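You operate a simulated robot arm through the tools that you are given. There is no shell and no other tool.

You run a simulated robot arm. Do the job below in one go: nothing can be reset, and whatever is moved stays where it is left.

TASK
Lock the pump off and bleed its accumulator down to zero.
Fine: stop button, isolator off, padlock on, in that order; shut the manifold lever; leave the red bleed valve open.

Only the result counts: the job must be done as asked and must still hold three seconds after the hand-in. Knocking over, shifting, dropping, spilling or breaking anything else fails it.

THE ROBOT
A 6-joint arm with a three-finger gripper, fixed in place. Base frame: the origin is on the floor under the middle of its stand, x ahead of it, y to its left, z up. Readings come in m, degrees, newtons and seconds.
It reaches about 1.213 m from its shoulder. Its first joint turns from -166.0 to 166.0 degrees. Payload 4.89 kg.
Tool frame: the origin (TCP) lies between the finger pads and is the grasp point; the fingertips stand 0.03 m ahead of it; z points along the fingers, y is the line along which they close. The gripper opens to 0.164 m; its body begins 0.125 m behind the TCP.
Orientation is told as [roll, pitch, yaw] about the base's x, y, z axes, in that order, counted from this pose: with the fingers straight down and closing along the base's y, the tool's x points along the base's -x, its y along +y and its z along -z.

THE INTERFACE
- The arm moves only by the tool apply_moves. Its argument "steps" is a list of rows, each a list of 7 numbers: the gripper command, from -1 (fully open) to 1 (shut), values between in proportion, then the shift along the tool's x, y, z in m, then the turn, a rotation vector about the tool's x, y, z in degrees. In form: [[grip, x, y, z, wx, wy, wz], ...]. A call has 1 to 20 rows; each row shifts and turns the commanded pose from where the row before left it, along the tool's axes as they then stand. Each row takes 0.2 s and may step no farther than 0.05 m and 8.6 degrees from the row before; otherwise, or with a gripper value out of range, the whole call is refused. A pose out of reach is approached as far as the arm can. The call stops where the force on the tool passes 80 N (or 10 N more than at its start, if that is more) or the arm is blocked; 0.2 s more then pass. Each finger travels about 0.108 m/s and halts on what it meets, pressing with about 41 N; the grip force reading is that of the motor and also rises with nothing between the fingers. The clock runs only during rows and for 0.2 s after the last one: add rows that do not move to give the fingers time. The reply holds the time, the measured pose of the TCP, the force on the tool along the base axes, the opening and the grip force, in the units named above and with some noise, with the torque about the TCP (base axes, N m) and any sound that the robot's microphone picked up, and new pictures: "pictures" is both (left out), scene, wrist or none.
- Cameras (640 x 400 px; columns grow to the right, rows downward): "scene" is fixed at [0.0507, -0.4987, 1.6208]; the picture's right is [-0.13, -0.99, 0.00], its down [-0.40, 0.05, -0.92] and it looks along [0.91, -0.12, -0.40] (base axes); focal length 312 px, centre (320, 200). "wrist" rides on the gripper at [0.076, -0.002, -0.152] in the tool frame; the picture's right is [0.02, 1.00, 0.00], its down [-0.88, 0.02, -0.47] and it looks along [-0.47, 0.01, 0.88] (tool axes); focal length 247 px, centre (320, 200). There is no depth. A picture from a camera that has moved, and an enlarged one, comes with that camera's place and axes in the base frame and with its lens.
- slide_trunk(by): moves the trunk up (or, below 0, down) by that many m; the arm rides with it, the base frame stays. It gives what a move gives, with no picture.
- zoom(camera, box): a new picture of the part [left, top, right, bottom] of that camera's present view, enlarged. The clock stands still meanwhile.
- sign_off(): hands the job in; it is judged then, once.

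Nothing tells you positions but the pictures and the camera data. Unless the task says otherwise, let go and move clear before handing in.

The tools are called as a command line: name --pt "numbers of a row" for each row, then --argument value for the rest, lists and objects as JSON in quotes. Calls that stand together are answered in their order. apply_moves: Moves the arm, as the interface text tells. Its arguments: {"type":"object","properties":{"steps":{"type":"array"},"pictures":{"type":"string","enum":["both","scene","wrist","none"]}},"required":["steps"]} The other tools are called the same way: slide_trunk (by) moves the trunk up or down; zoom (camera, box) takes an enlarged picture of a part of a camera's view; sign_off () hands the job in.

At the start:

```text
t: 0.0
ee_pos: [0.4814, -0.4074, 1.4898]
orientation: [0.1, 0.0, -0.1]
wrist_force: [0.2, 0.3, 0.6]
moment: [-0.01, 0.03, 0.03]
grip_width: 0.1638
gripper_force: 0.1
trunk travel left (down, up): [-0.275, 0.115]
```

scene: 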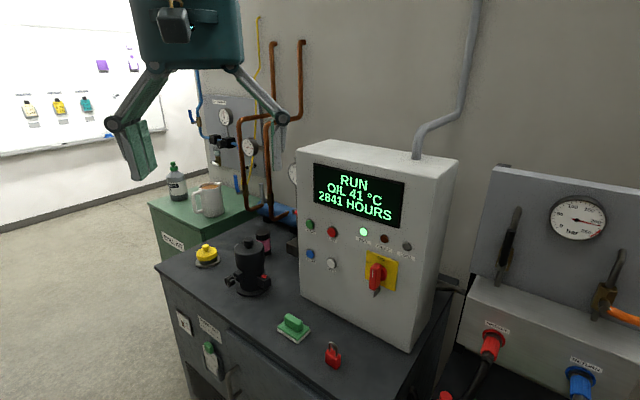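
wrist: 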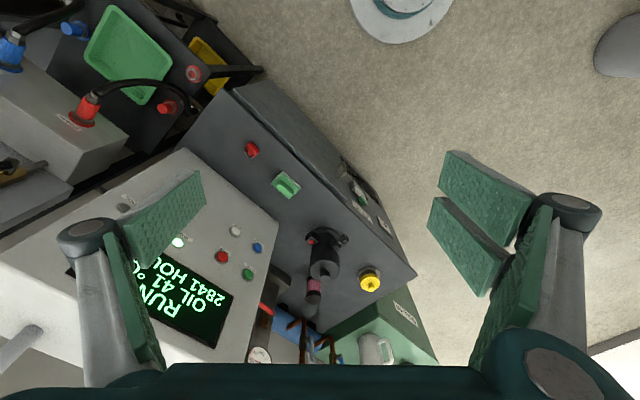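

I see a pump control cabinet with a display reading RUN, buttons, a red/yellow isolator, a red padlock on the bench, and a manifold panel on the right with a gauge and levers. I'll zoom in on the details before I move anything.

zoom --camera "scene" --box '[280, 200, 440, 300]'

zoom --camera "scene" --box '[440, 160, 640, 400]'

zoom --camera "scene" --box '[160, 220, 400, 400]'

zoom --camera "wrist" --box '[0, 0, 280, 200]'

zoom --camera "scene" --box '[180, 60, 320, 230]'

```text
4.00 times, centred on (360, 250) of scene
camera zoom: at [0.0507, -0.4987, 1.6208], right [-0.13, -0.99, 0.0], down [-0.4, 0.05, -0.92], along [0.91, -0.12, -0.4], focal length 1248 px, centre (160, 0)
```

zoom: 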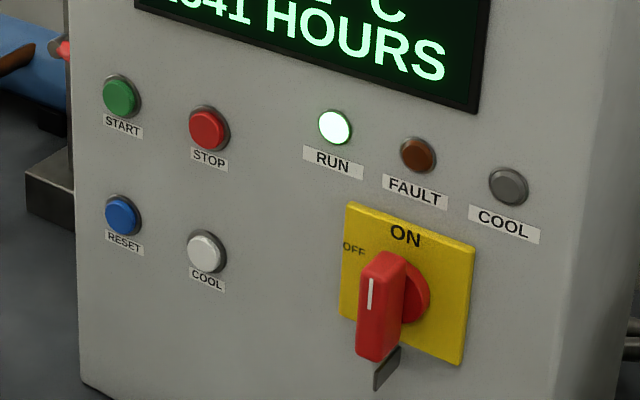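

```text
1.67 times, centred on (540, 280) of scene
camera zoom: at [0.0507, -0.4987, 1.6208], right [-0.13, -0.99, 0.0], down [-0.4, 0.05, -0.92], along [0.91, -0.12, -0.4], focal length 520 px, centre (-47, 67)
```

zoom: 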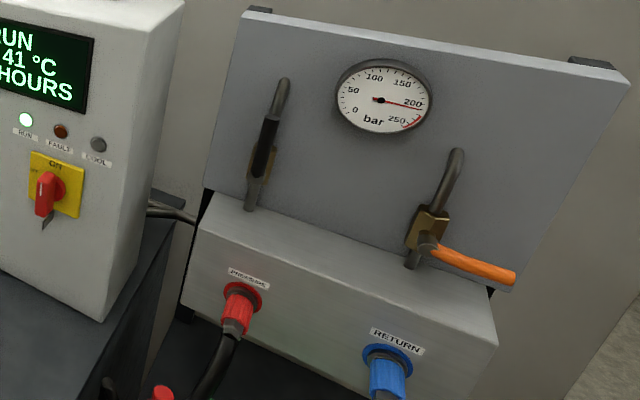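

```text
2.22 times, centred on (280, 310) of scene
camera zoom: at [0.0507, -0.4987, 1.6208], right [-0.13, -0.99, 0.0], down [-0.4, 0.05, -0.92], along [0.91, -0.12, -0.4], focal length 693 px, centre (409, -44)
```

zoom: 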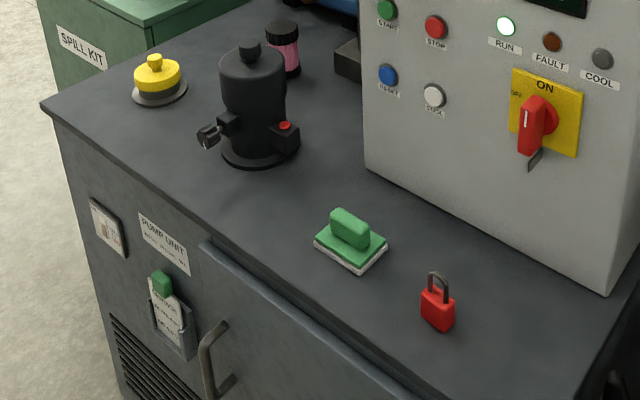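

```text
2.00 times, centred on (140, 100) of wrist
camera zoom: at [0.4041, -0.4098, 1.6403], right [-0.02, 1.0, 0.0], down [0.88, 0.02, 0.47], along [0.47, 0.01, -0.88], focal length 494 px, centre (680, 400)
```

zoom: 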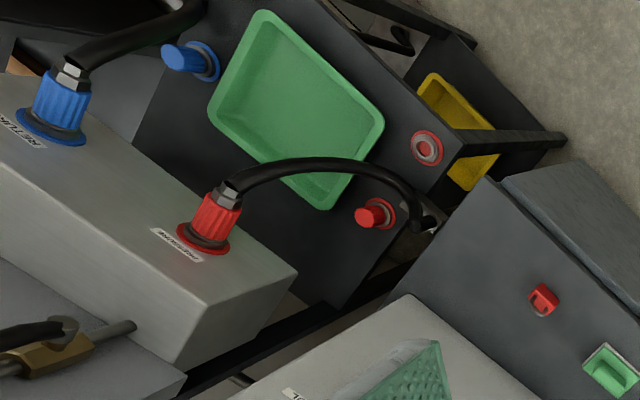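

```text
2.35 times, centred on (250, 145) of scene
camera zoom: at [0.0507, -0.4987, 1.6208], right [-0.13, -0.99, 0.0], down [-0.4, 0.05, -0.92], along [0.91, -0.12, -0.4], focal length 734 px, centre (485, 329)
```

zoom: 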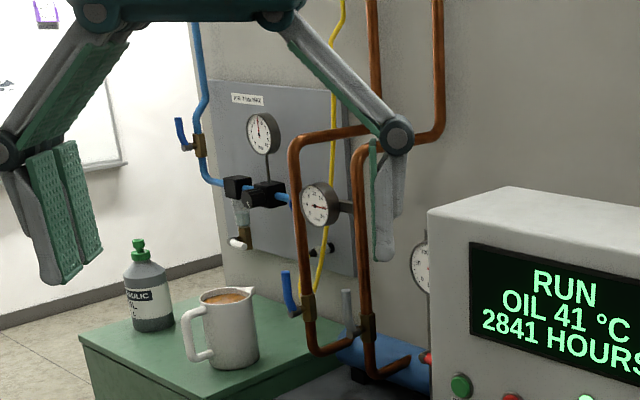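

The cabinet face looks turned about 45° toward the robot: STOP is near (0.79, -0.63, 1.20), the isolator near (0.66, -0.74, 1.14) and the padlock near (0.62, -0.61, 0.93). I'll turn the wrist in free air so its camera sees the cabinet front.

apply_moves --pt "-1 0 0 0 0 0 7.5" --pt "-1 0 0 0 0 0 7.5" --pt "-1 0 0 0 0 0 7.5" --pt "-1 0 0 0 0 0 7.5" --pt "-1 0 0 0 0 0 7.5" --pt "-1 0 0 0 0 0 7.5" --pt "-1 0 0 0 0 -7.5 0" --pt "-1 0 0 0 0 -7.5 0" --pt "-1 0 0 0 0 -7.5 0" --pt "-1 0 0 0 0 -7.5 0"

```text
t: 2.2
ee_pos: [0.4818, -0.4069, 1.4872]
orientation: [0.0, -30.1, -45.0]
wrist_force: [1.2, -0.5, -1.0]
moment: [0.11, 0.16, -0.03]
grip_width: 0.1642
gripper_force: 0.1
trunk travel left (down, up): [-0.275, 0.115]
camera wrist: at [0.3799, -0.3084, 1.5806], right [0.69, 0.72, -0.01], down [0.39, -0.36, 0.85], along [0.61, -0.59, -0.53], focal length 247 px, centre (320, 200)
```

scene: 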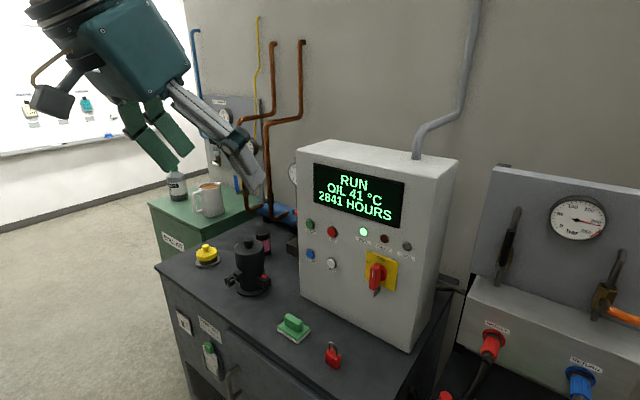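
wrist: 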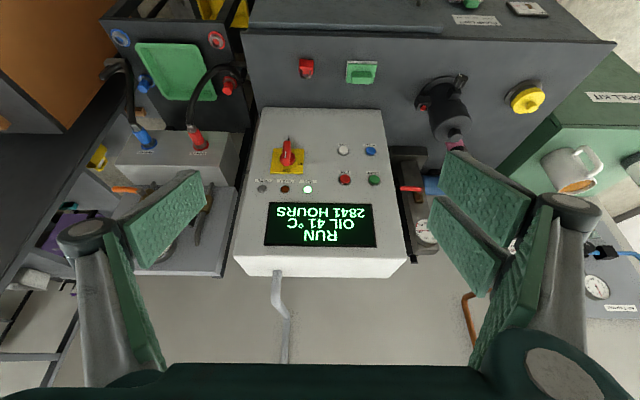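

Now the wrist camera sees the cabinet nearly square-on, though upside down. I'll zoom in on the parts that matter.

zoom --camera "wrist" --box '[235, 100, 395, 220]'

zoom --camera "wrist" --box '[370, 110, 490, 260]'

zoom --camera "wrist" --box '[90, 20, 260, 150]'

zoom --camera "wrist" --box '[80, 120, 260, 280]'

zoom --camera "wrist" --box '[280, 40, 400, 110]'

zoom --camera "scene" --box '[480, 160, 640, 320]'

```text
3.33 times, centred on (315, 160) of wrist
camera zoom: at [0.3799, -0.3084, 1.5806], right [0.69, 0.72, -0.01], down [0.39, -0.36, 0.85], along [0.61, -0.59, -0.53], focal length 823 px, centre (337, 333)
```

zoom: 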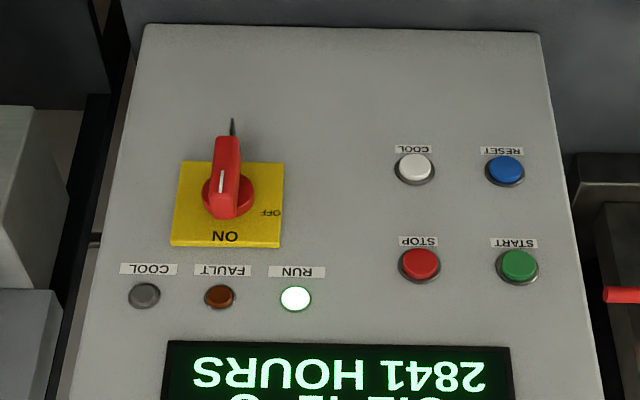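

```text
2.67 times, centred on (430, 185) of wrist
camera zoom: at [0.3799, -0.3084, 1.5806], right [0.69, 0.72, -0.01], down [0.39, -0.36, 0.85], along [0.61, -0.59, -0.53], focal length 659 px, centre (27, 240)
```

zoom: 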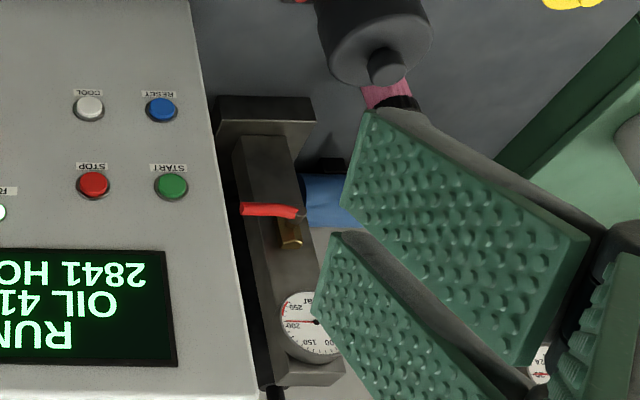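

```text
3.08 times, centred on (175, 85) of wrist
camera zoom: at [0.3799, -0.3084, 1.5806], right [0.69, 0.72, -0.01], down [0.39, -0.36, 0.85], along [0.61, -0.59, -0.53], focal length 760 px, centre (766, 554)
```

zoom: 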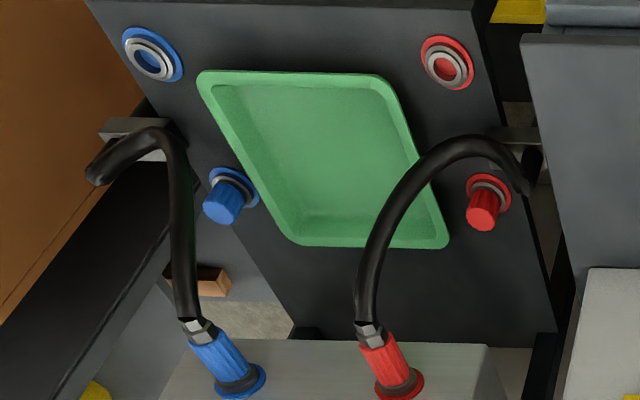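

```text
2.50 times, centred on (170, 200) of wrist
camera zoom: at [0.3799, -0.3084, 1.5806], right [0.69, 0.72, -0.01], down [0.39, -0.36, 0.85], along [0.61, -0.59, -0.53], focal length 617 px, centre (695, 200)
```

zoom: 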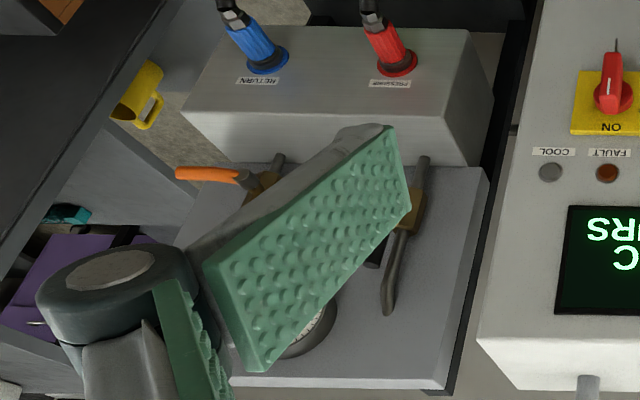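

```text
5.33 times, centred on (340, 75) of wrist
camera zoom: at [0.3799, -0.3084, 1.5806], right [0.69, 0.72, -0.01], down [0.39, -0.36, 0.85], along [0.61, -0.59, -0.53], focal length 1317 px, centre (213, 867)
```

zoom: 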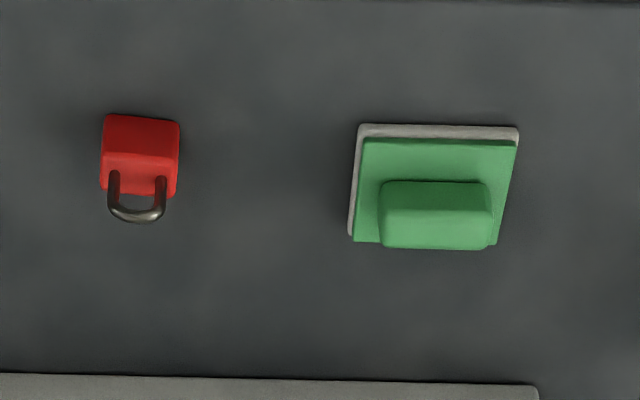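

```text
2.50 times, centred on (560, 240) of scene
camera zoom: at [0.0507, -0.4987, 1.6208], right [-0.13, -0.99, 0.0], down [-0.4, 0.05, -0.92], along [0.91, -0.12, -0.4], focal length 780 px, centre (-280, 100)
```

zoom: 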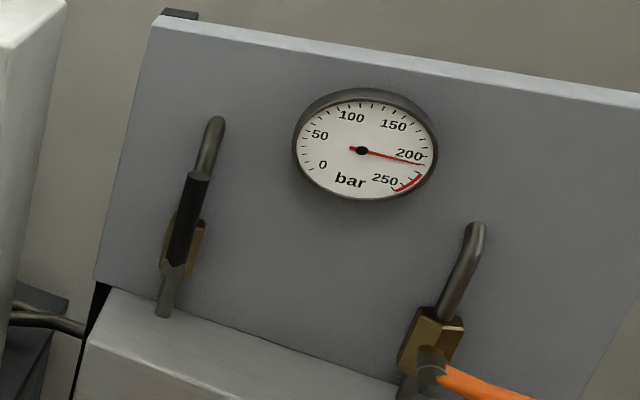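

The padlock stands upright on the bench with its shackle up. I also see a red lever with a gauge beside it, between the cabinet and a blue cylinder, and that should be the bleed valve. I'll bring the wrist camera level with the cabinet face for a close look at the isolator.

apply_moves --pt "-1 0 0 0 0 -7.5 0" --pt "-1 0 0 0 0 -7.5 0" --pt "-1 0 0 0 0 -7.5 0" --pt "-1 0 0 0 0 -7.5 0" --pt "-1 0.02342 -0.0092 0.03431 0 0 0" --pt "-1 0.02342 -0.0092 0.03431 0 0 0" --pt "-1 0.02342 -0.0092 0.03431 0 0 0" --pt "-1 0.02342 -0.0092 0.03431 0 0 0" --pt "-1 0.02342 -0.0092 0.03431 0 0 0" --pt "-1 0.02342 -0.0092 0.03431 0 0 0" --pt "-1 0.02342 -0.0092 0.03431 0 0 0" --pt "-1 0.02342 -0.0092 0.03431 0 0 0"

```text
t: 4.8
ee_pos: [0.5286, -0.5586, 1.188]
orientation: [0.0, -60.1, -45.0]
wrist_force: [-1.6, 1.2, 1.5]
moment: [-0.01, -0.03, 0.02]
grip_width: 0.1641
gripper_force: 0.1
trunk travel left (down, up): [-0.275, 0.115]
camera wrist: at [0.4063, -0.4395, 1.1971], right [0.7, 0.71, -0.02], down [0.03, -0.01, 1.0], along [0.71, -0.7, -0.03], focal length 247 px, centre (320, 200)
```

scene: 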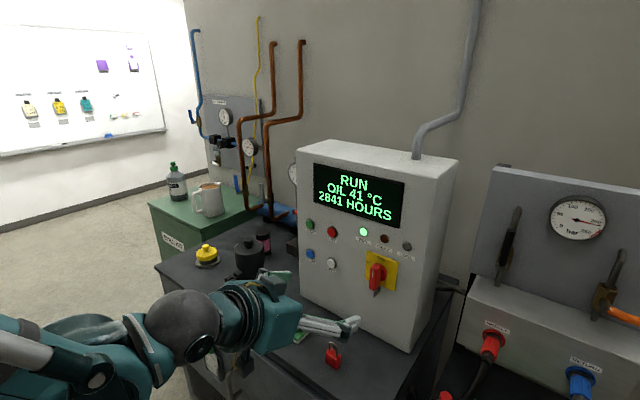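
wrist: 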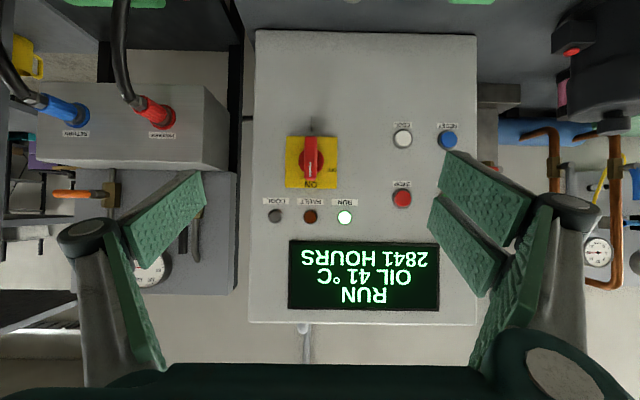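

zoom --camera "wrist" --box '[250, 100, 380, 230]'

zoom --camera "wrist" --box '[0, 130, 250, 300]'

zoom --camera "wrist" --box '[460, 40, 640, 200]'

zoom --camera "scene" --box '[300, 220, 420, 380]'

```text
3.08 times, centred on (315, 165) of wrist
camera zoom: at [0.4063, -0.4395, 1.1971], right [0.7, 0.71, -0.02], down [0.03, -0.01, 1.0], along [0.71, -0.7, -0.03], focal length 760 px, centre (335, 308)
```

zoom: 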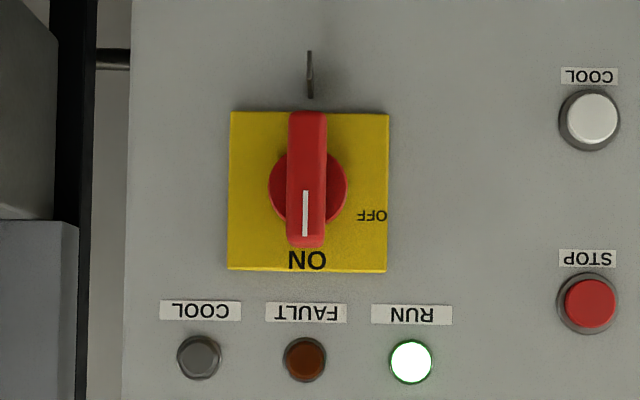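

```text
2.35 times, centred on (125, 215) of wrist
camera zoom: at [0.4063, -0.4395, 1.1971], right [0.7, 0.71, -0.02], down [0.03, -0.01, 1.0], along [0.71, -0.7, -0.03], focal length 581 px, centre (779, 165)
```

zoom: 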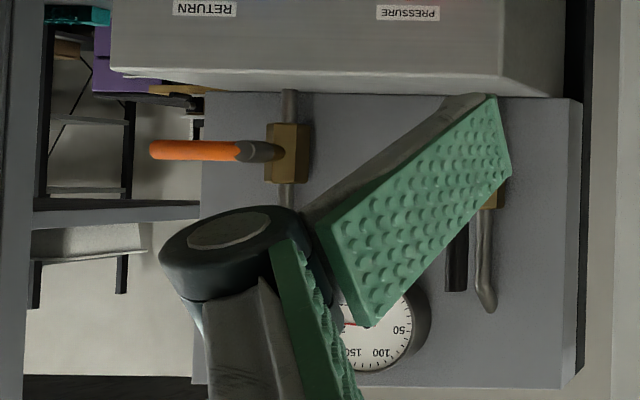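

```text
2.50 times, centred on (550, 120) of wrist
camera zoom: at [0.4063, -0.4395, 1.1971], right [0.7, 0.71, -0.02], down [0.03, -0.01, 1.0], along [0.71, -0.7, -0.03], focal length 617 px, centre (-255, 400)
```

zoom: 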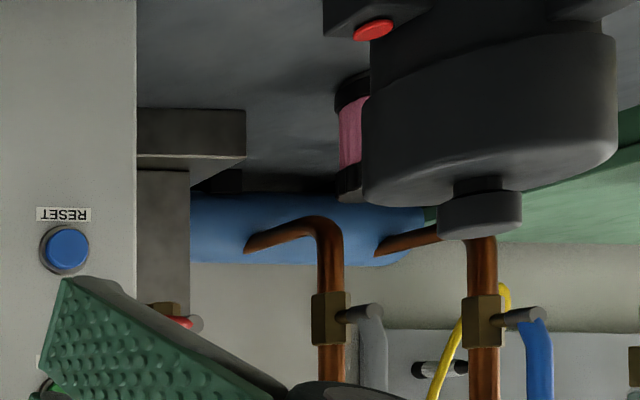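

```text
2.50 times, centred on (360, 300) of scene
camera zoom: at [0.0507, -0.4987, 1.6208], right [-0.13, -0.99, 0.0], down [-0.4, 0.05, -0.92], along [0.91, -0.12, -0.4], focal length 780 px, centre (220, -50)
```

zoom: 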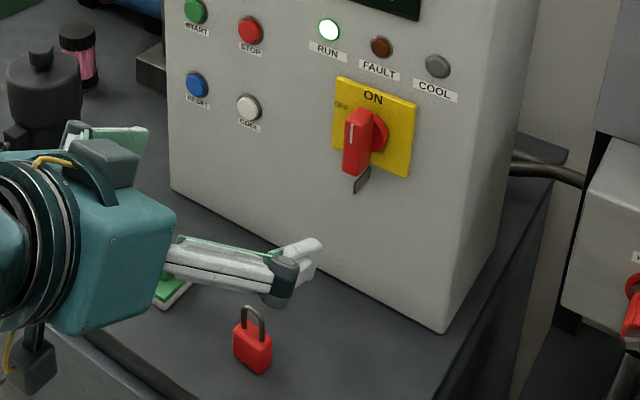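

zoom --camera "scene" --box '[355, 245, 405, 305]'

zoom --camera "scene" --box '[315, 335, 355, 375]'

zoom --camera "wrist" --box '[285, 100, 345, 160]'

zoom --camera "scene" --box '[250, 150, 330, 260]'

```text
6.67 times, centred on (380, 275) of scene
camera zoom: at [0.0507, -0.4987, 1.6208], right [-0.13, -0.99, 0.0], down [-0.4, 0.05, -0.92], along [0.91, -0.12, -0.4], focal length 2080 px, centre (-80, -300)
```

zoom: 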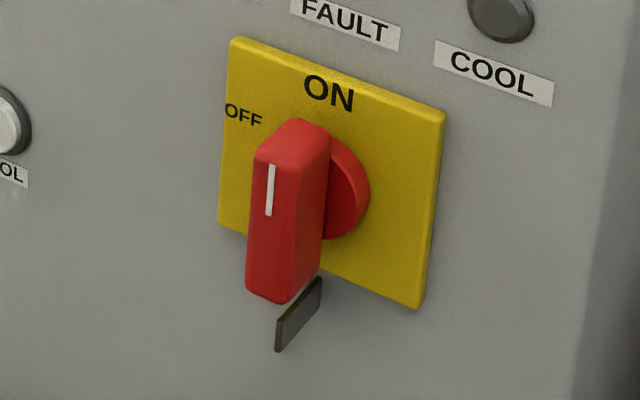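

```text
10.00 times, centred on (335, 355) of scene
camera zoom: at [0.0507, -0.4987, 1.6208], right [-0.13, -0.99, 0.0], down [-0.4, 0.05, -0.92], along [0.91, -0.12, -0.4], focal length 3119 px, centre (170, -1350)
```

zoom: 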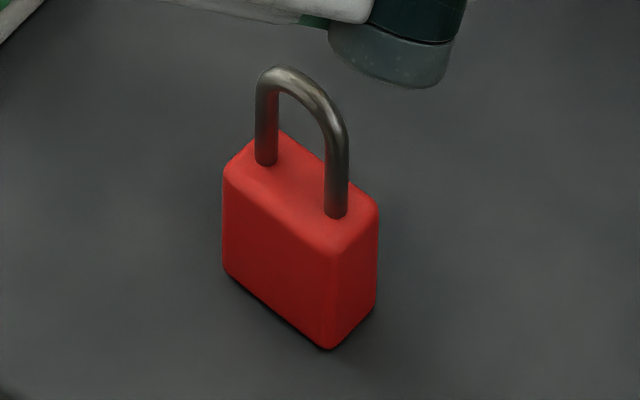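

```text
6.67 times, centred on (315, 130) of wrist
camera zoom: at [0.4063, -0.4395, 1.1971], right [0.7, 0.71, -0.02], down [0.03, -0.01, 1.0], along [0.71, -0.7, -0.03], focal length 1646 px, centre (353, 667)
```

zoom: 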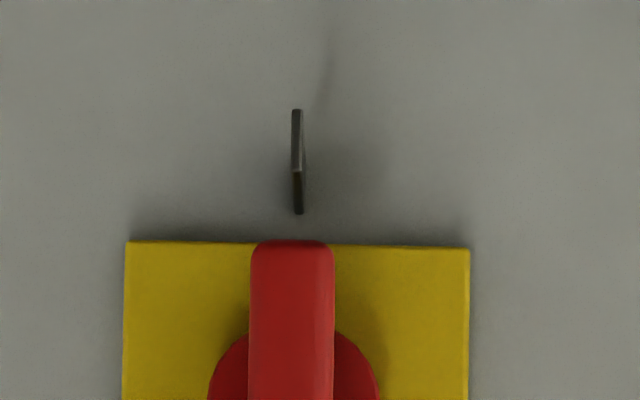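

```text
3.64 times, centred on (290, 205) of scene
camera zoom: at [0.0507, -0.4987, 1.6208], right [-0.13, -0.99, 0.0], down [-0.4, 0.05, -0.92], along [0.91, -0.12, -0.4], focal length 1134 px, centre (429, 182)
```

zoom: 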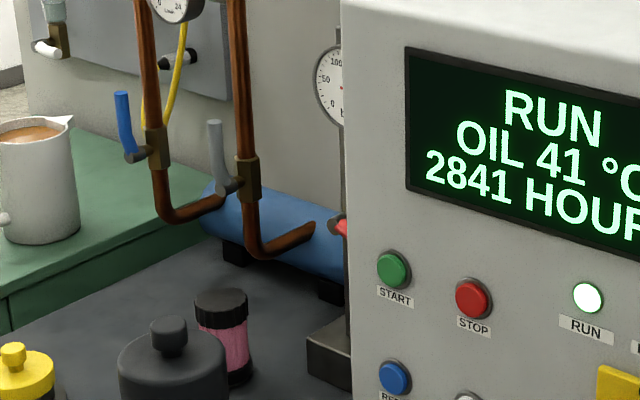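

The isolator is centred near s=1.01, w=-0.036, z=1.12, with a vertical handle, ON at the top and OFF at the left. A thin hasp tab sticks out of the panel just below it, at about z=1.06. I'll roll the gripper half a turn so its camera rides on top, which suits level approaches better.

apply_moves --pt "-1 0 0 0 0 0 8.5" --pt "-1 0 0 0 0 0 8.5" --pt "-1 0 0 0 0 0 8.5" --pt "-1 0 0 0 0 0 8.5" --pt "-1 0 0 0 0 0 8.5" --pt "-1 0 0 0 0 0 8.5" --pt "-1 0 0 0 0 0 8.5" --pt "-1 0 0 0 0 0 8.5" --pt "-1 0 0 0 0 0 8.5" --pt "-1 0 0 0 0 0 8.5" --pt "-1 0 0 0 0 0 8.5" --pt "-1 0 0 0 0 0 8.5" --pt "-1 0 0 0 0 0 8.5" --pt "-1 0 0 0 0 0 8.5" --pt "-1 0 0 0 0 0 8.5" --pt "-1 0 0 0 0 0 8.5" --pt "-1 0 0 0 0 0 8.5" --pt "-1 0 0 0 0 0 8.5" --pt "-1 0 0 0 0 0 8.5" --pt "-1 0 0 0 0 0 8.5"

```text
t: 9.0
ee_pos: [0.53, -0.5626, 1.1898]
orientation: [16.4, 58.6, 154.1]
wrist_force: [0.1, -0.2, 0.7]
moment: [-0.01, -0.02, -0.01]
grip_width: 0.1641
gripper_force: 0.0
trunk travel left (down, up): [-0.275, 0.115]
camera wrist: at [0.474, -0.4847, 1.3298], right [-0.63, -0.76, 0.17], down [-0.72, 0.47, -0.51], along [0.31, -0.44, -0.84], focal length 247 px, centre (320, 200)
```

scene: 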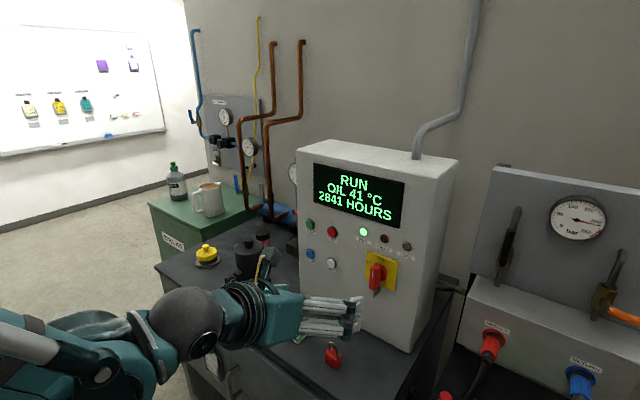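
wrist: 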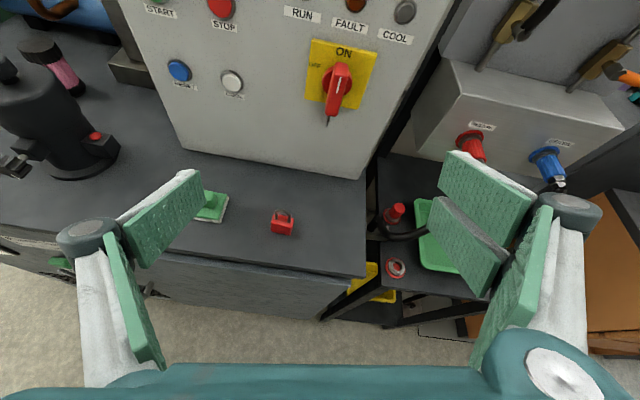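

The roll worked and the camera is now above the gripper. Next I'll finish the last 10° and level the tool so it points straight at the panel.

apply_moves --pt "-1 0 0 0 0 0 5" --pt "-1 0 0 0 0 0 5" --pt "-1 0 0 0 0 7.5 0" --pt "-1 0 0 0 0 7.5 0" --pt "-1 0 0 0 0 7.5 0" --pt "-1 0 0 0 0 7.4 0" --pt "-1 0 0 0 0 0 0"

zoom --camera "wrist" --box '[100, 0, 480, 240]'

```text
t: 10.6
ee_pos: [0.5404, -0.5701, 1.2195]
orientation: [-0.5, 87.1, 134.9]
wrist_force: [-0.1, 0.2, 0.2]
moment: [0.01, -0.03, 0.03]
grip_width: 0.164
gripper_force: 0.0
out of reach, approached as far as the arm can: row 5, 6
trunk travel left (down, up): [-0.275, 0.115]
camera wrist: at [0.4356, -0.4658, 1.3034], right [-0.7, -0.71, 0.02], down [-0.38, 0.35, -0.86], along [0.6, -0.61, -0.52], focal length 247 px, centre (320, 200)
```

scene: 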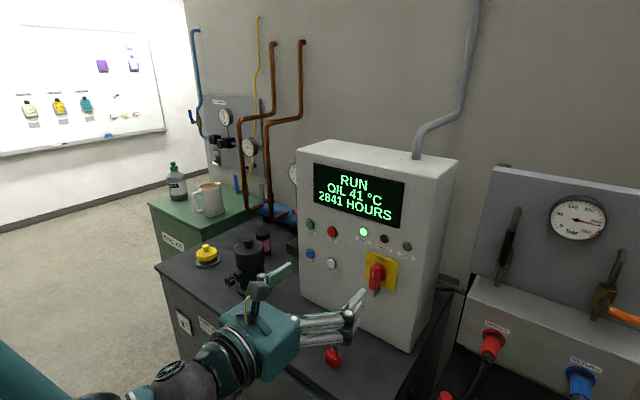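
wrist: 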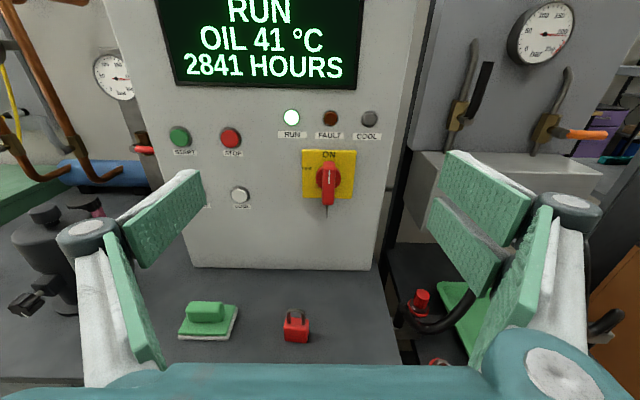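

```text
1.67 times, centred on (290, 120) of wrist
camera zoom: at [0.4356, -0.4658, 1.3034], right [-0.7, -0.71, 0.02], down [-0.38, 0.35, -0.86], along [0.6, -0.61, -0.52], focal length 412 px, centre (370, 333)
```

zoom: 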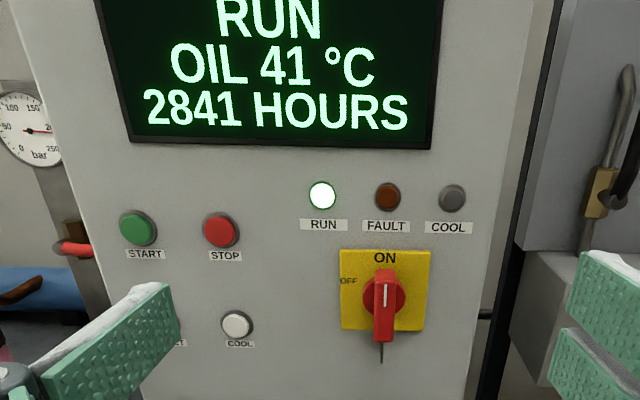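

Now the panel is upright in view, and STOP works out at about w=0.117, z=1.184. I'll close the fingers and line up in front of STOP, staying clear of the panel.

apply_moves --pt "1 0 -0.025 0.02 0 0 0" --pt "1 0 -0.025 0.02 0 0 0" --pt "1 0 -0.03 0.02 0 0 0" --pt "1 0 -0.03 0.02 0 0 0" --pt "1 0 -0.03 0.02 0 0 0" --pt "1 0 0 0 0 0 0" --pt "1 0 0 0 0 0 0"

```text
t: 12.2
ee_pos: [0.6682, -0.5851, 1.2106]
orientation: [-1.0, 87.2, 136.6]
wrist_force: [-1.4, 0.2, -1.7]
moment: [-0.04, -0.02, 0.02]
grip_width: 0.0
gripper_force: 41.0
out of reach, approached as far as the arm can: row 3, 4, 5
trunk travel left (down, up): [-0.275, 0.115]
camera wrist: at [0.5574, -0.4834, 1.2941], right [-0.67, -0.74, 0.02], down [-0.39, 0.33, -0.86], along [0.63, -0.58, -0.52], focal length 247 px, centre (320, 200)
```

scene: 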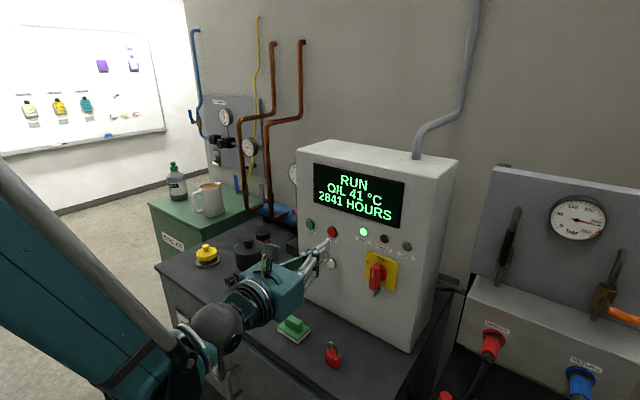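
wrist: 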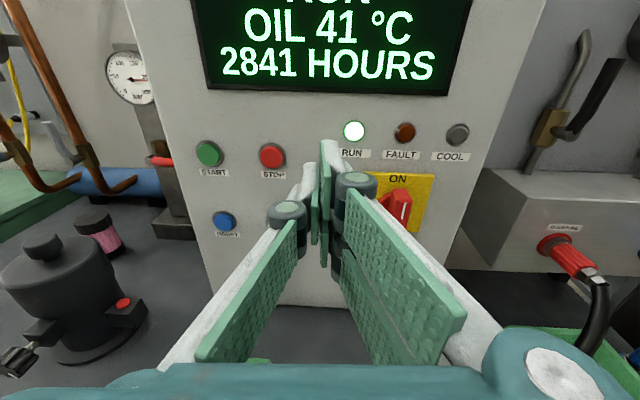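

The arm reports a reach limit when level at this height, so it is probably bent too far down. I'll lift the tool clear and then lower the trunk to give it a better posture.

apply_moves --pt "1 0.03 0 -0.035 0 0 0" --pt "1 0.04 0 -0.02 0 0 0" --pt "1 0.045 0 0 0 0 0" --pt "1 0.045 0 0 0 0 0" --pt "1 0.045 0 0 0 0 0" --pt "1 0 0 0 0 0 0" --pictures "scene"

```text
t: 13.6
ee_pos: [0.6216, -0.5698, 1.4206]
orientation: [-0.3, 87.3, 135.9]
wrist_force: [-0.7, 1.5, 1.0]
moment: [0.04, 0.06, 0.04]
grip_width: 0.0
gripper_force: 41.0
out of reach, approached as far as the arm can: row 1, 2, 3
trunk travel left (down, up): [-0.275, 0.115]
```

scene: 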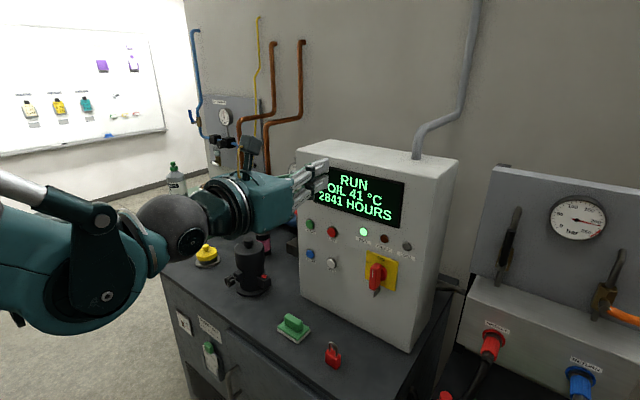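

slide_trunk --by -0.24

apply_moves --pt "1 0 0 0 0 0 0"

```text
t: 16.1
ee_pos: [0.6216, -0.5717, 1.1802]
orientation: [-0.3, 87.1, 135.9]
wrist_force: [0.3, -0.5, 0.3]
moment: [-0.01, 0.01, 0.01]
grip_width: 0.0
gripper_force: 41.1
trunk travel left (down, up): [-0.035, 0.355]
```

```text
t: 16.5
ee_pos: [0.6227, -0.5712, 1.1796]
orientation: [-0.3, 87.1, 135.8]
wrist_force: [0.0, 0.1, 0.0]
moment: [-0.01, -0.01, -0.03]
grip_width: 0.0001
gripper_force: 40.8
trunk travel left (down, up): [-0.035, 0.355]
camera wrist: at [0.5151, -0.468, 1.2632], right [-0.69, -0.72, 0.02], down [-0.39, 0.34, -0.86], along [0.61, -0.6, -0.52], focal length 247 px, centre (320, 200)
```

scene: 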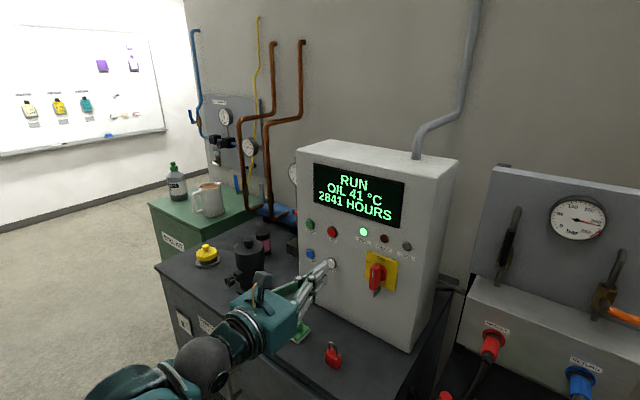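
wrist: 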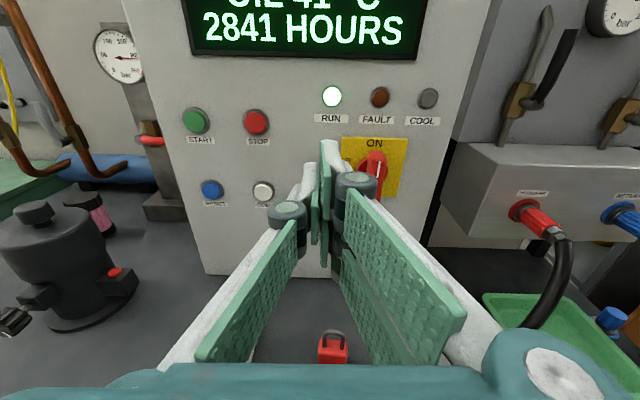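

The posture is better now. I'll level the tool exactly and move to just in front of STOP.

apply_moves --pt "1 0 0 0 -0.8 2.8 0" --pt "1 0 -0.04 0.02 0 0 0" --pt "1 0.005 -0.04 0.03 0 0 0" --pt "1 0 0 0.04 0 0 0" --pt "1 0 0 0 0 0 0"

```text
refused: row 3 steps farther than a row can; nothing moved
```

apply_moves --pt "1 0 0 0 -0.8 2.8 0" --pt "1 0 -0.04 0.02 0 0 0" --pt "1 0.005 -0.04 0.02 0 0 0" --pt "1 0 0 0.04 0 0 0" --pt "1 0 0 0 0 0 0"

```text
t: 17.7
ee_pos: [0.7147, -0.5802, 1.1926]
orientation: [-15.3, 90.0, 120.0]
wrist_force: [-1.0, -0.6, 0.8]
moment: [0.06, 0.07, 0.11]
grip_width: 0.0
gripper_force: 41.6
out of reach, approached as far as the arm can: row 2
trunk travel left (down, up): [-0.035, 0.355]
camera wrist: at [0.6073, -0.4719, 1.2686], right [-0.7, -0.71, 0.02], down [-0.35, 0.32, -0.88], along [0.62, -0.62, -0.47], focal length 247 px, centre (320, 200)
```

scene: 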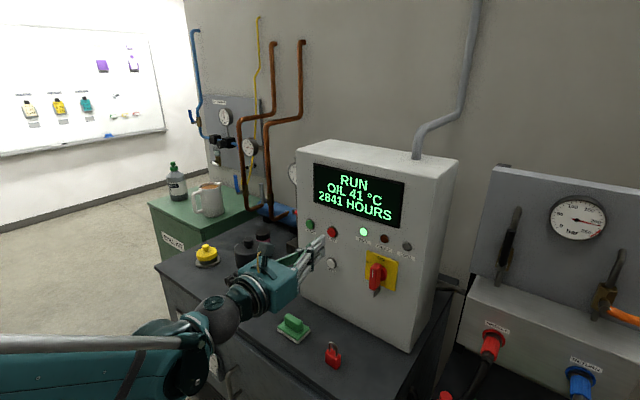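
wrist: 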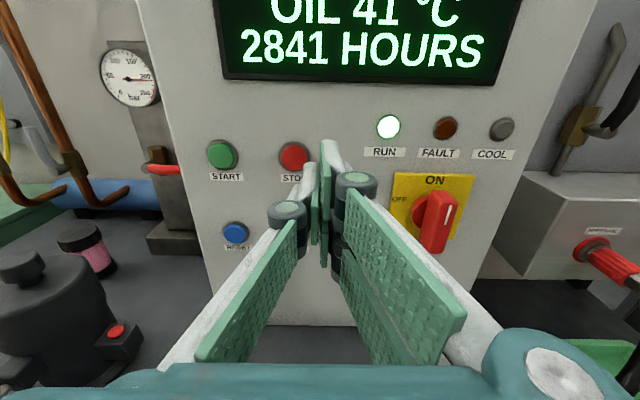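

apply_moves --pt "1 -0.0015 -0.0145 0.01 0 0 0" --pt "1 -0.0015 -0.0145 0.01 0 0 0" --pt "1 0 0 0 0 0 0"

zoom --camera "wrist" --box '[220, 80, 420, 240]'

zoom --camera "scene" --box '[280, 200, 380, 280]'

```text
t: 18.5
ee_pos: [0.7512, -0.5727, 1.1894]
orientation: [0.4, 89.9, 135.7]
wrist_force: [-0.7, -0.1, 1.0]
moment: [0.0, 0.03, 0.05]
grip_width: 0.0001
gripper_force: 41.0
trunk travel left (down, up): [-0.035, 0.355]
camera wrist: at [0.6429, -0.4649, 1.2653], right [-0.7, -0.71, 0.02], down [-0.35, 0.32, -0.88], along [0.62, -0.62, -0.47], focal length 247 px, centre (320, 200)
```

scene: 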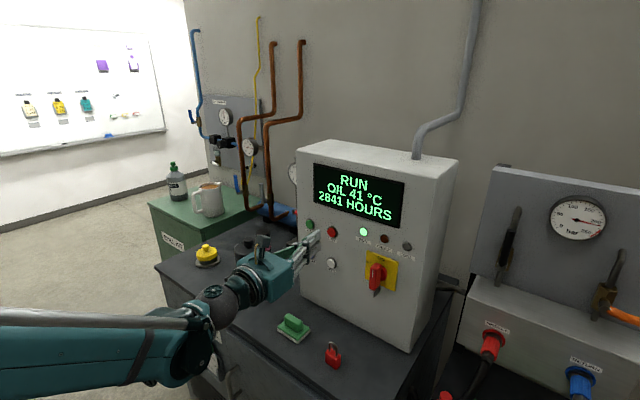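
wrist: 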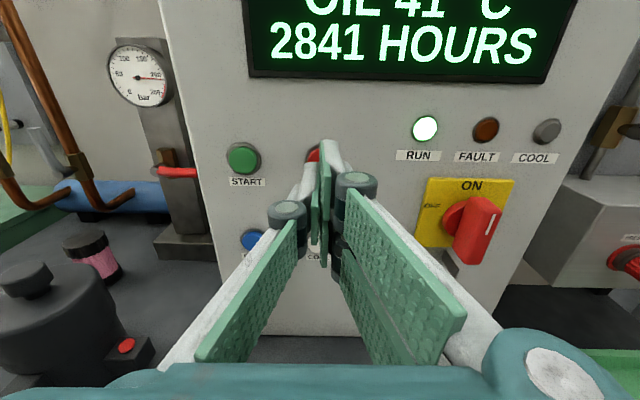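

```text
2.50 times, centred on (320, 160) of wrist
camera zoom: at [0.6429, -0.4649, 1.2653], right [-0.7, -0.71, 0.02], down [-0.35, 0.32, -0.88], along [0.62, -0.62, -0.47], focal length 617 px, centre (320, 300)
```

zoom: 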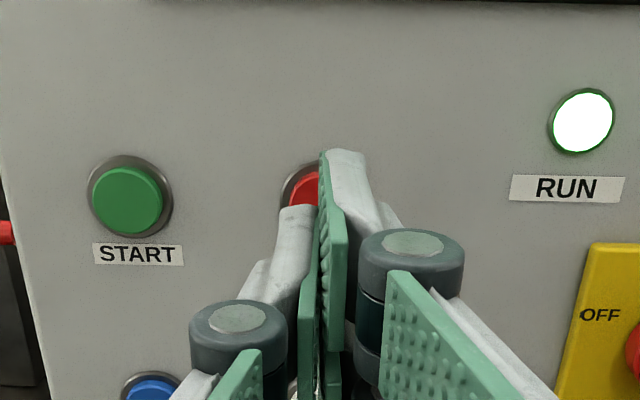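

```text
5.00 times, centred on (330, 240) of scene
camera zoom: at [0.0507, -0.4987, 1.6208], right [-0.13, -0.99, 0.0], down [-0.4, 0.05, -0.92], along [0.91, -0.12, -0.4], focal length 1560 px, centre (270, 0)
```

zoom: 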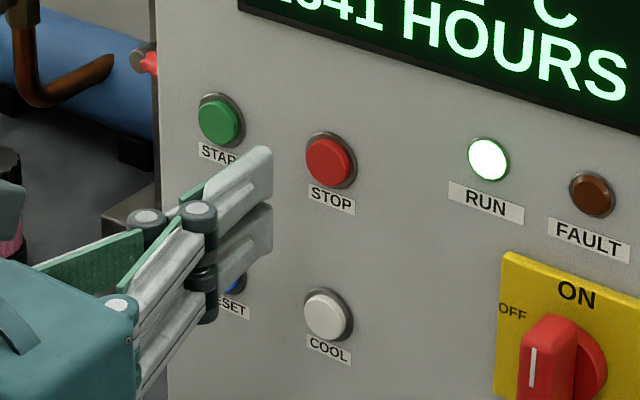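

The fingertips are centred on STOP with nothing else in their path. I'll press it gently now.

apply_moves --pt "1 0 0 0.01 0 0 0" --pt "1 0 0 0.01 0 0 0" --pt "1 0 0 0.005 0 0 0" --pt "1 0 0 0.004 0 0 0" --pt "1 0 0 0 0 0 0"

```text
t: 19.7
ee_pos: [0.7694, -0.5925, 1.1896]
orientation: [1.3, 89.9, 136.7]
wrist_force: [0.3, 0.8, 1.3]
moment: [0.03, 0.02, -0.03]
grip_width: 0.0001
gripper_force: 40.9
trunk travel left (down, up): [-0.035, 0.355]
camera wrist: at [0.6613, -0.485, 1.265], right [-0.7, -0.71, 0.02], down [-0.35, 0.32, -0.88], along [0.62, -0.62, -0.47], focal length 247 px, centre (320, 200)
```

scene: 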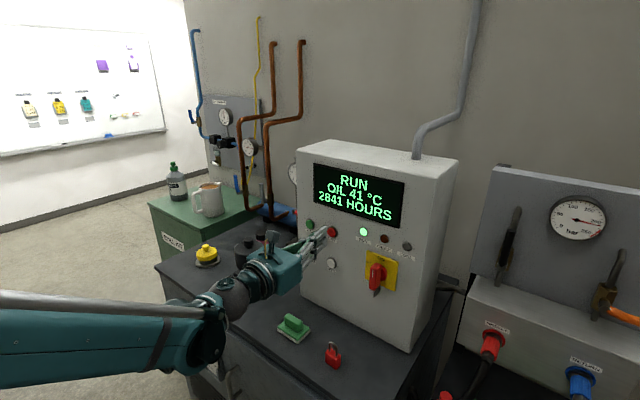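
wrist: 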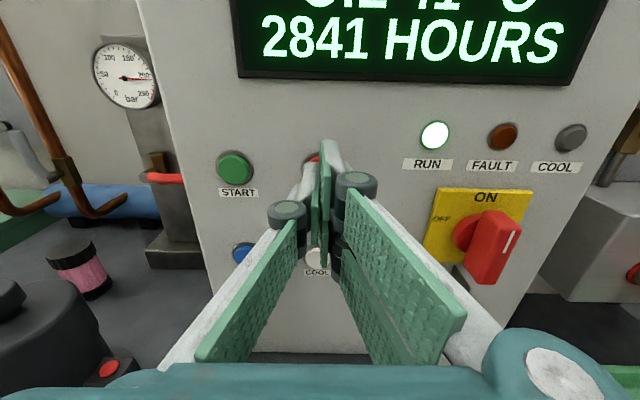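

apply_moves --pt "1 0 0 0.004 0 0 0" --pt "1 0 0 0.003 0 0 0" --pt "1 0 0 0.003 0 0 0" --pt "1 0 0 0.003 0 0 0"

zoom --camera "scene" --box '[280, 160, 420, 280]'

```text
t: 20.7
ee_pos: [0.7797, -0.6023, 1.1904]
orientation: [0.7, 89.8, 136.3]
wrist_force: [-0.9, 0.6, -0.5]
moment: [0.0, 0.03, -0.01]
grip_width: 0.0001
gripper_force: 40.7
trunk travel left (down, up): [-0.035, 0.355]
camera wrist: at [0.6723, -0.4941, 1.2655], right [-0.7, -0.71, 0.02], down [-0.35, 0.32, -0.88], along [0.62, -0.62, -0.47], focal length 247 px, centre (320, 200)
```

scene: 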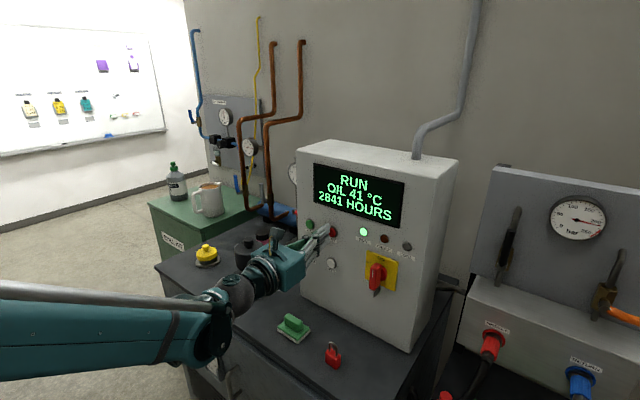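
wrist: 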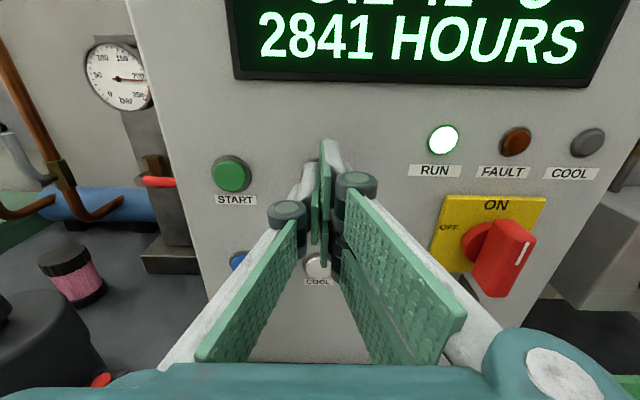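

```text
3.33 times, centred on (350, 220) of scene
camera zoom: at [0.0507, -0.4987, 1.6208], right [-0.13, -0.99, 0.0], down [-0.4, 0.05, -0.92], along [0.91, -0.12, -0.4], focal length 1040 px, centre (220, 133)
```

zoom: 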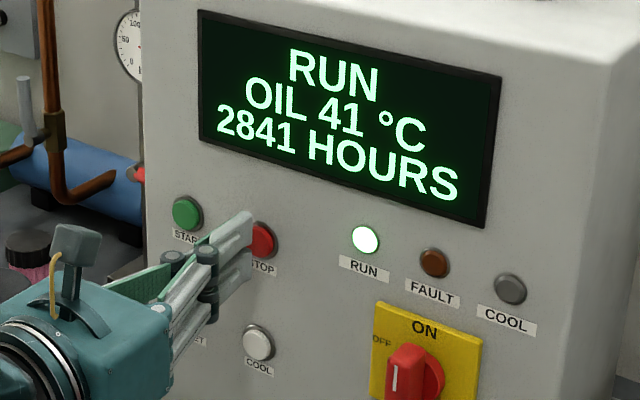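

apply_moves --pt "1 0 0.002 0.003 0 0 0" --pt "1 0 0 0.003 0 0 0" --pt "1 0 0 0.003 0 0 0"

zoom --camera "scene" --box '[300, 200, 380, 260]'

```text
t: 21.5
ee_pos: [0.7847, -0.6092, 1.1908]
orientation: [1.2, 89.9, 136.5]
wrist_force: [0.1, -0.4, 0.6]
moment: [0.03, 0.0, 0.02]
grip_width: 0.0001
gripper_force: 41.6
trunk travel left (down, up): [-0.035, 0.355]
camera wrist: at [0.6768, -0.5025, 1.2665], right [-0.7, -0.71, 0.02], down [-0.35, 0.32, -0.88], along [0.62, -0.62, -0.47], focal length 247 px, centre (320, 200)
```

scene: 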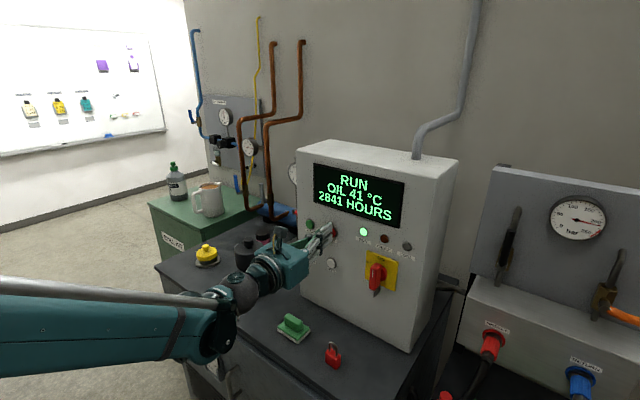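
wrist: 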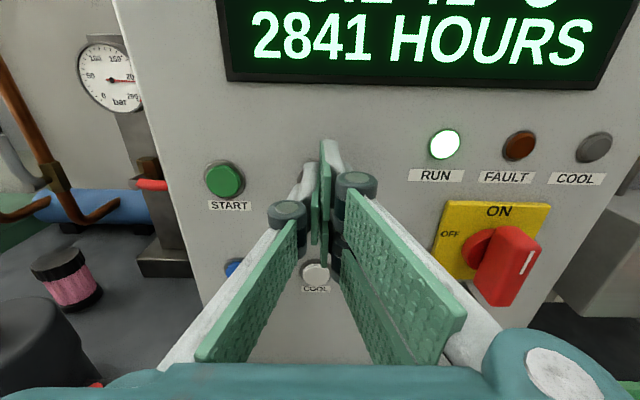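

```text
6.67 times, centred on (340, 230) of scene
camera zoom: at [0.0507, -0.4987, 1.6208], right [-0.13, -0.99, 0.0], down [-0.4, 0.05, -0.92], along [0.91, -0.12, -0.4], focal length 2080 px, centre (187, 0)
```

zoom: 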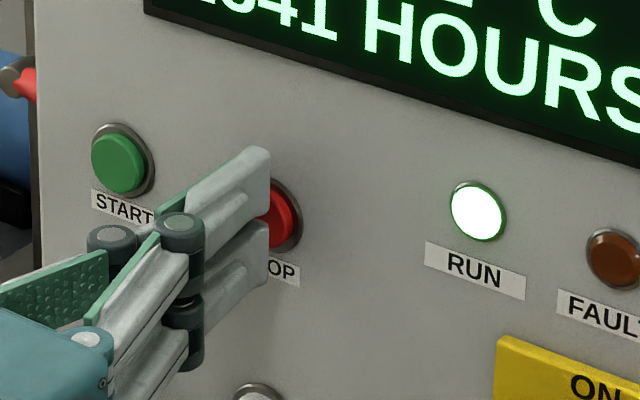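

apply_moves --pt "1 -0.004 -0.002 0.003 0 0 0" --pt "1 0 0 0.003 0 0 0" --pt "1 0 0 0.003 0 0 0" --pt "1 0 0 0.003 0 0 0" --pictures "scene"

```text
t: 22.5
ee_pos: [0.7953, -0.6163, 1.1845]
orientation: [1.7, 89.9, 137.0]
wrist_force: [-1.4, 1.5, 0.7]
moment: [-0.02, -0.01, -0.01]
grip_width: 0.006
gripper_force: 45.0
trunk travel left (down, up): [-0.035, 0.355]
heard: click
```

scene: 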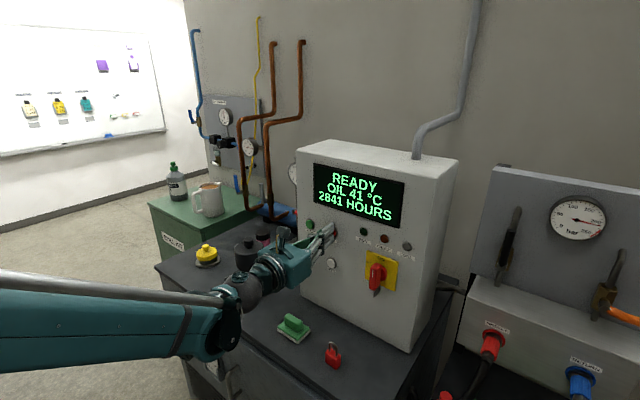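

A click, and the display now reads READY, so the pump is stopped. I'll back off and look closely at the isolator.

apply_moves --pt "1 0 0 -0.03 0 0 0" --pt "1 0 0 -0.04 0 0 0" --pt "1 0 0 -0.04 0 0 0" --pt "0.3 0 0.045 0 0 0 0" --pt "0.3 -0.01 0.04 -0.01 0 0 0" --pt "0.3 -0.02 0.04 0 0 0 0" --pt "0.3 -0.02 0.04 0 0 0 0" --pt "0.3 0 0 0 0 0 0"

zoom --camera "wrist" --box '[220, 60, 420, 260]'

```text
t: 24.3
ee_pos: [0.5945, -0.6492, 1.1361]
orientation: [5.5, 90.0, 140.8]
wrist_force: [0.3, 0.2, 0.7]
moment: [0.0, 0.02, -0.13]
grip_width: 0.0575
gripper_force: 0.0
trunk travel left (down, up): [-0.035, 0.355]
camera wrist: at [0.4861, -0.5411, 1.2112], right [-0.7, -0.71, 0.02], down [-0.35, 0.32, -0.88], along [0.62, -0.62, -0.47], focal length 247 px, centre (320, 200)
```

scene: 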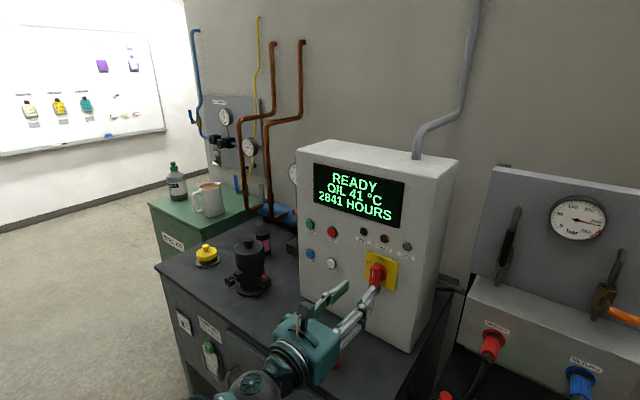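
wrist: 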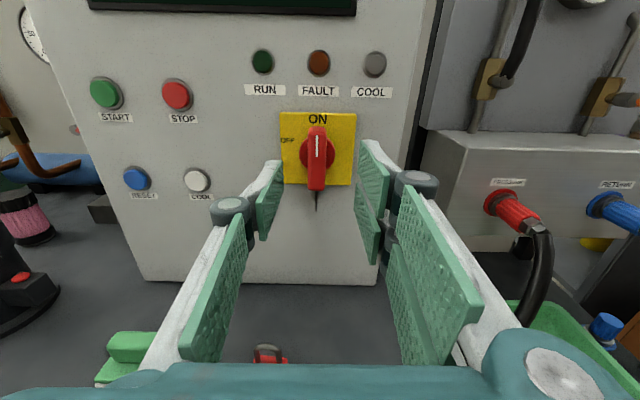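

```text
2.00 times, centred on (320, 160) of wrist
camera zoom: at [0.4861, -0.5411, 1.2112], right [-0.7, -0.71, 0.02], down [-0.35, 0.32, -0.88], along [0.62, -0.62, -0.47], focal length 494 px, centre (320, 280)
```

zoom: 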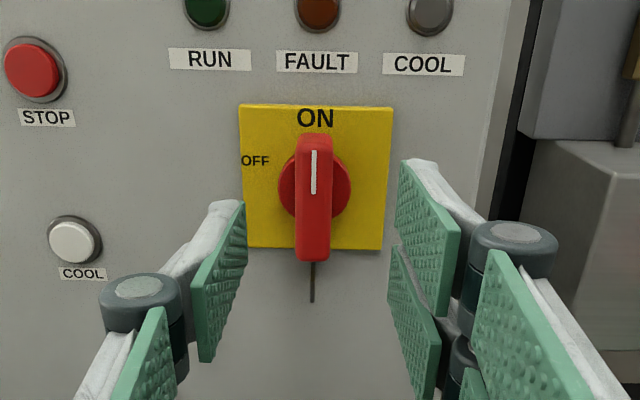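

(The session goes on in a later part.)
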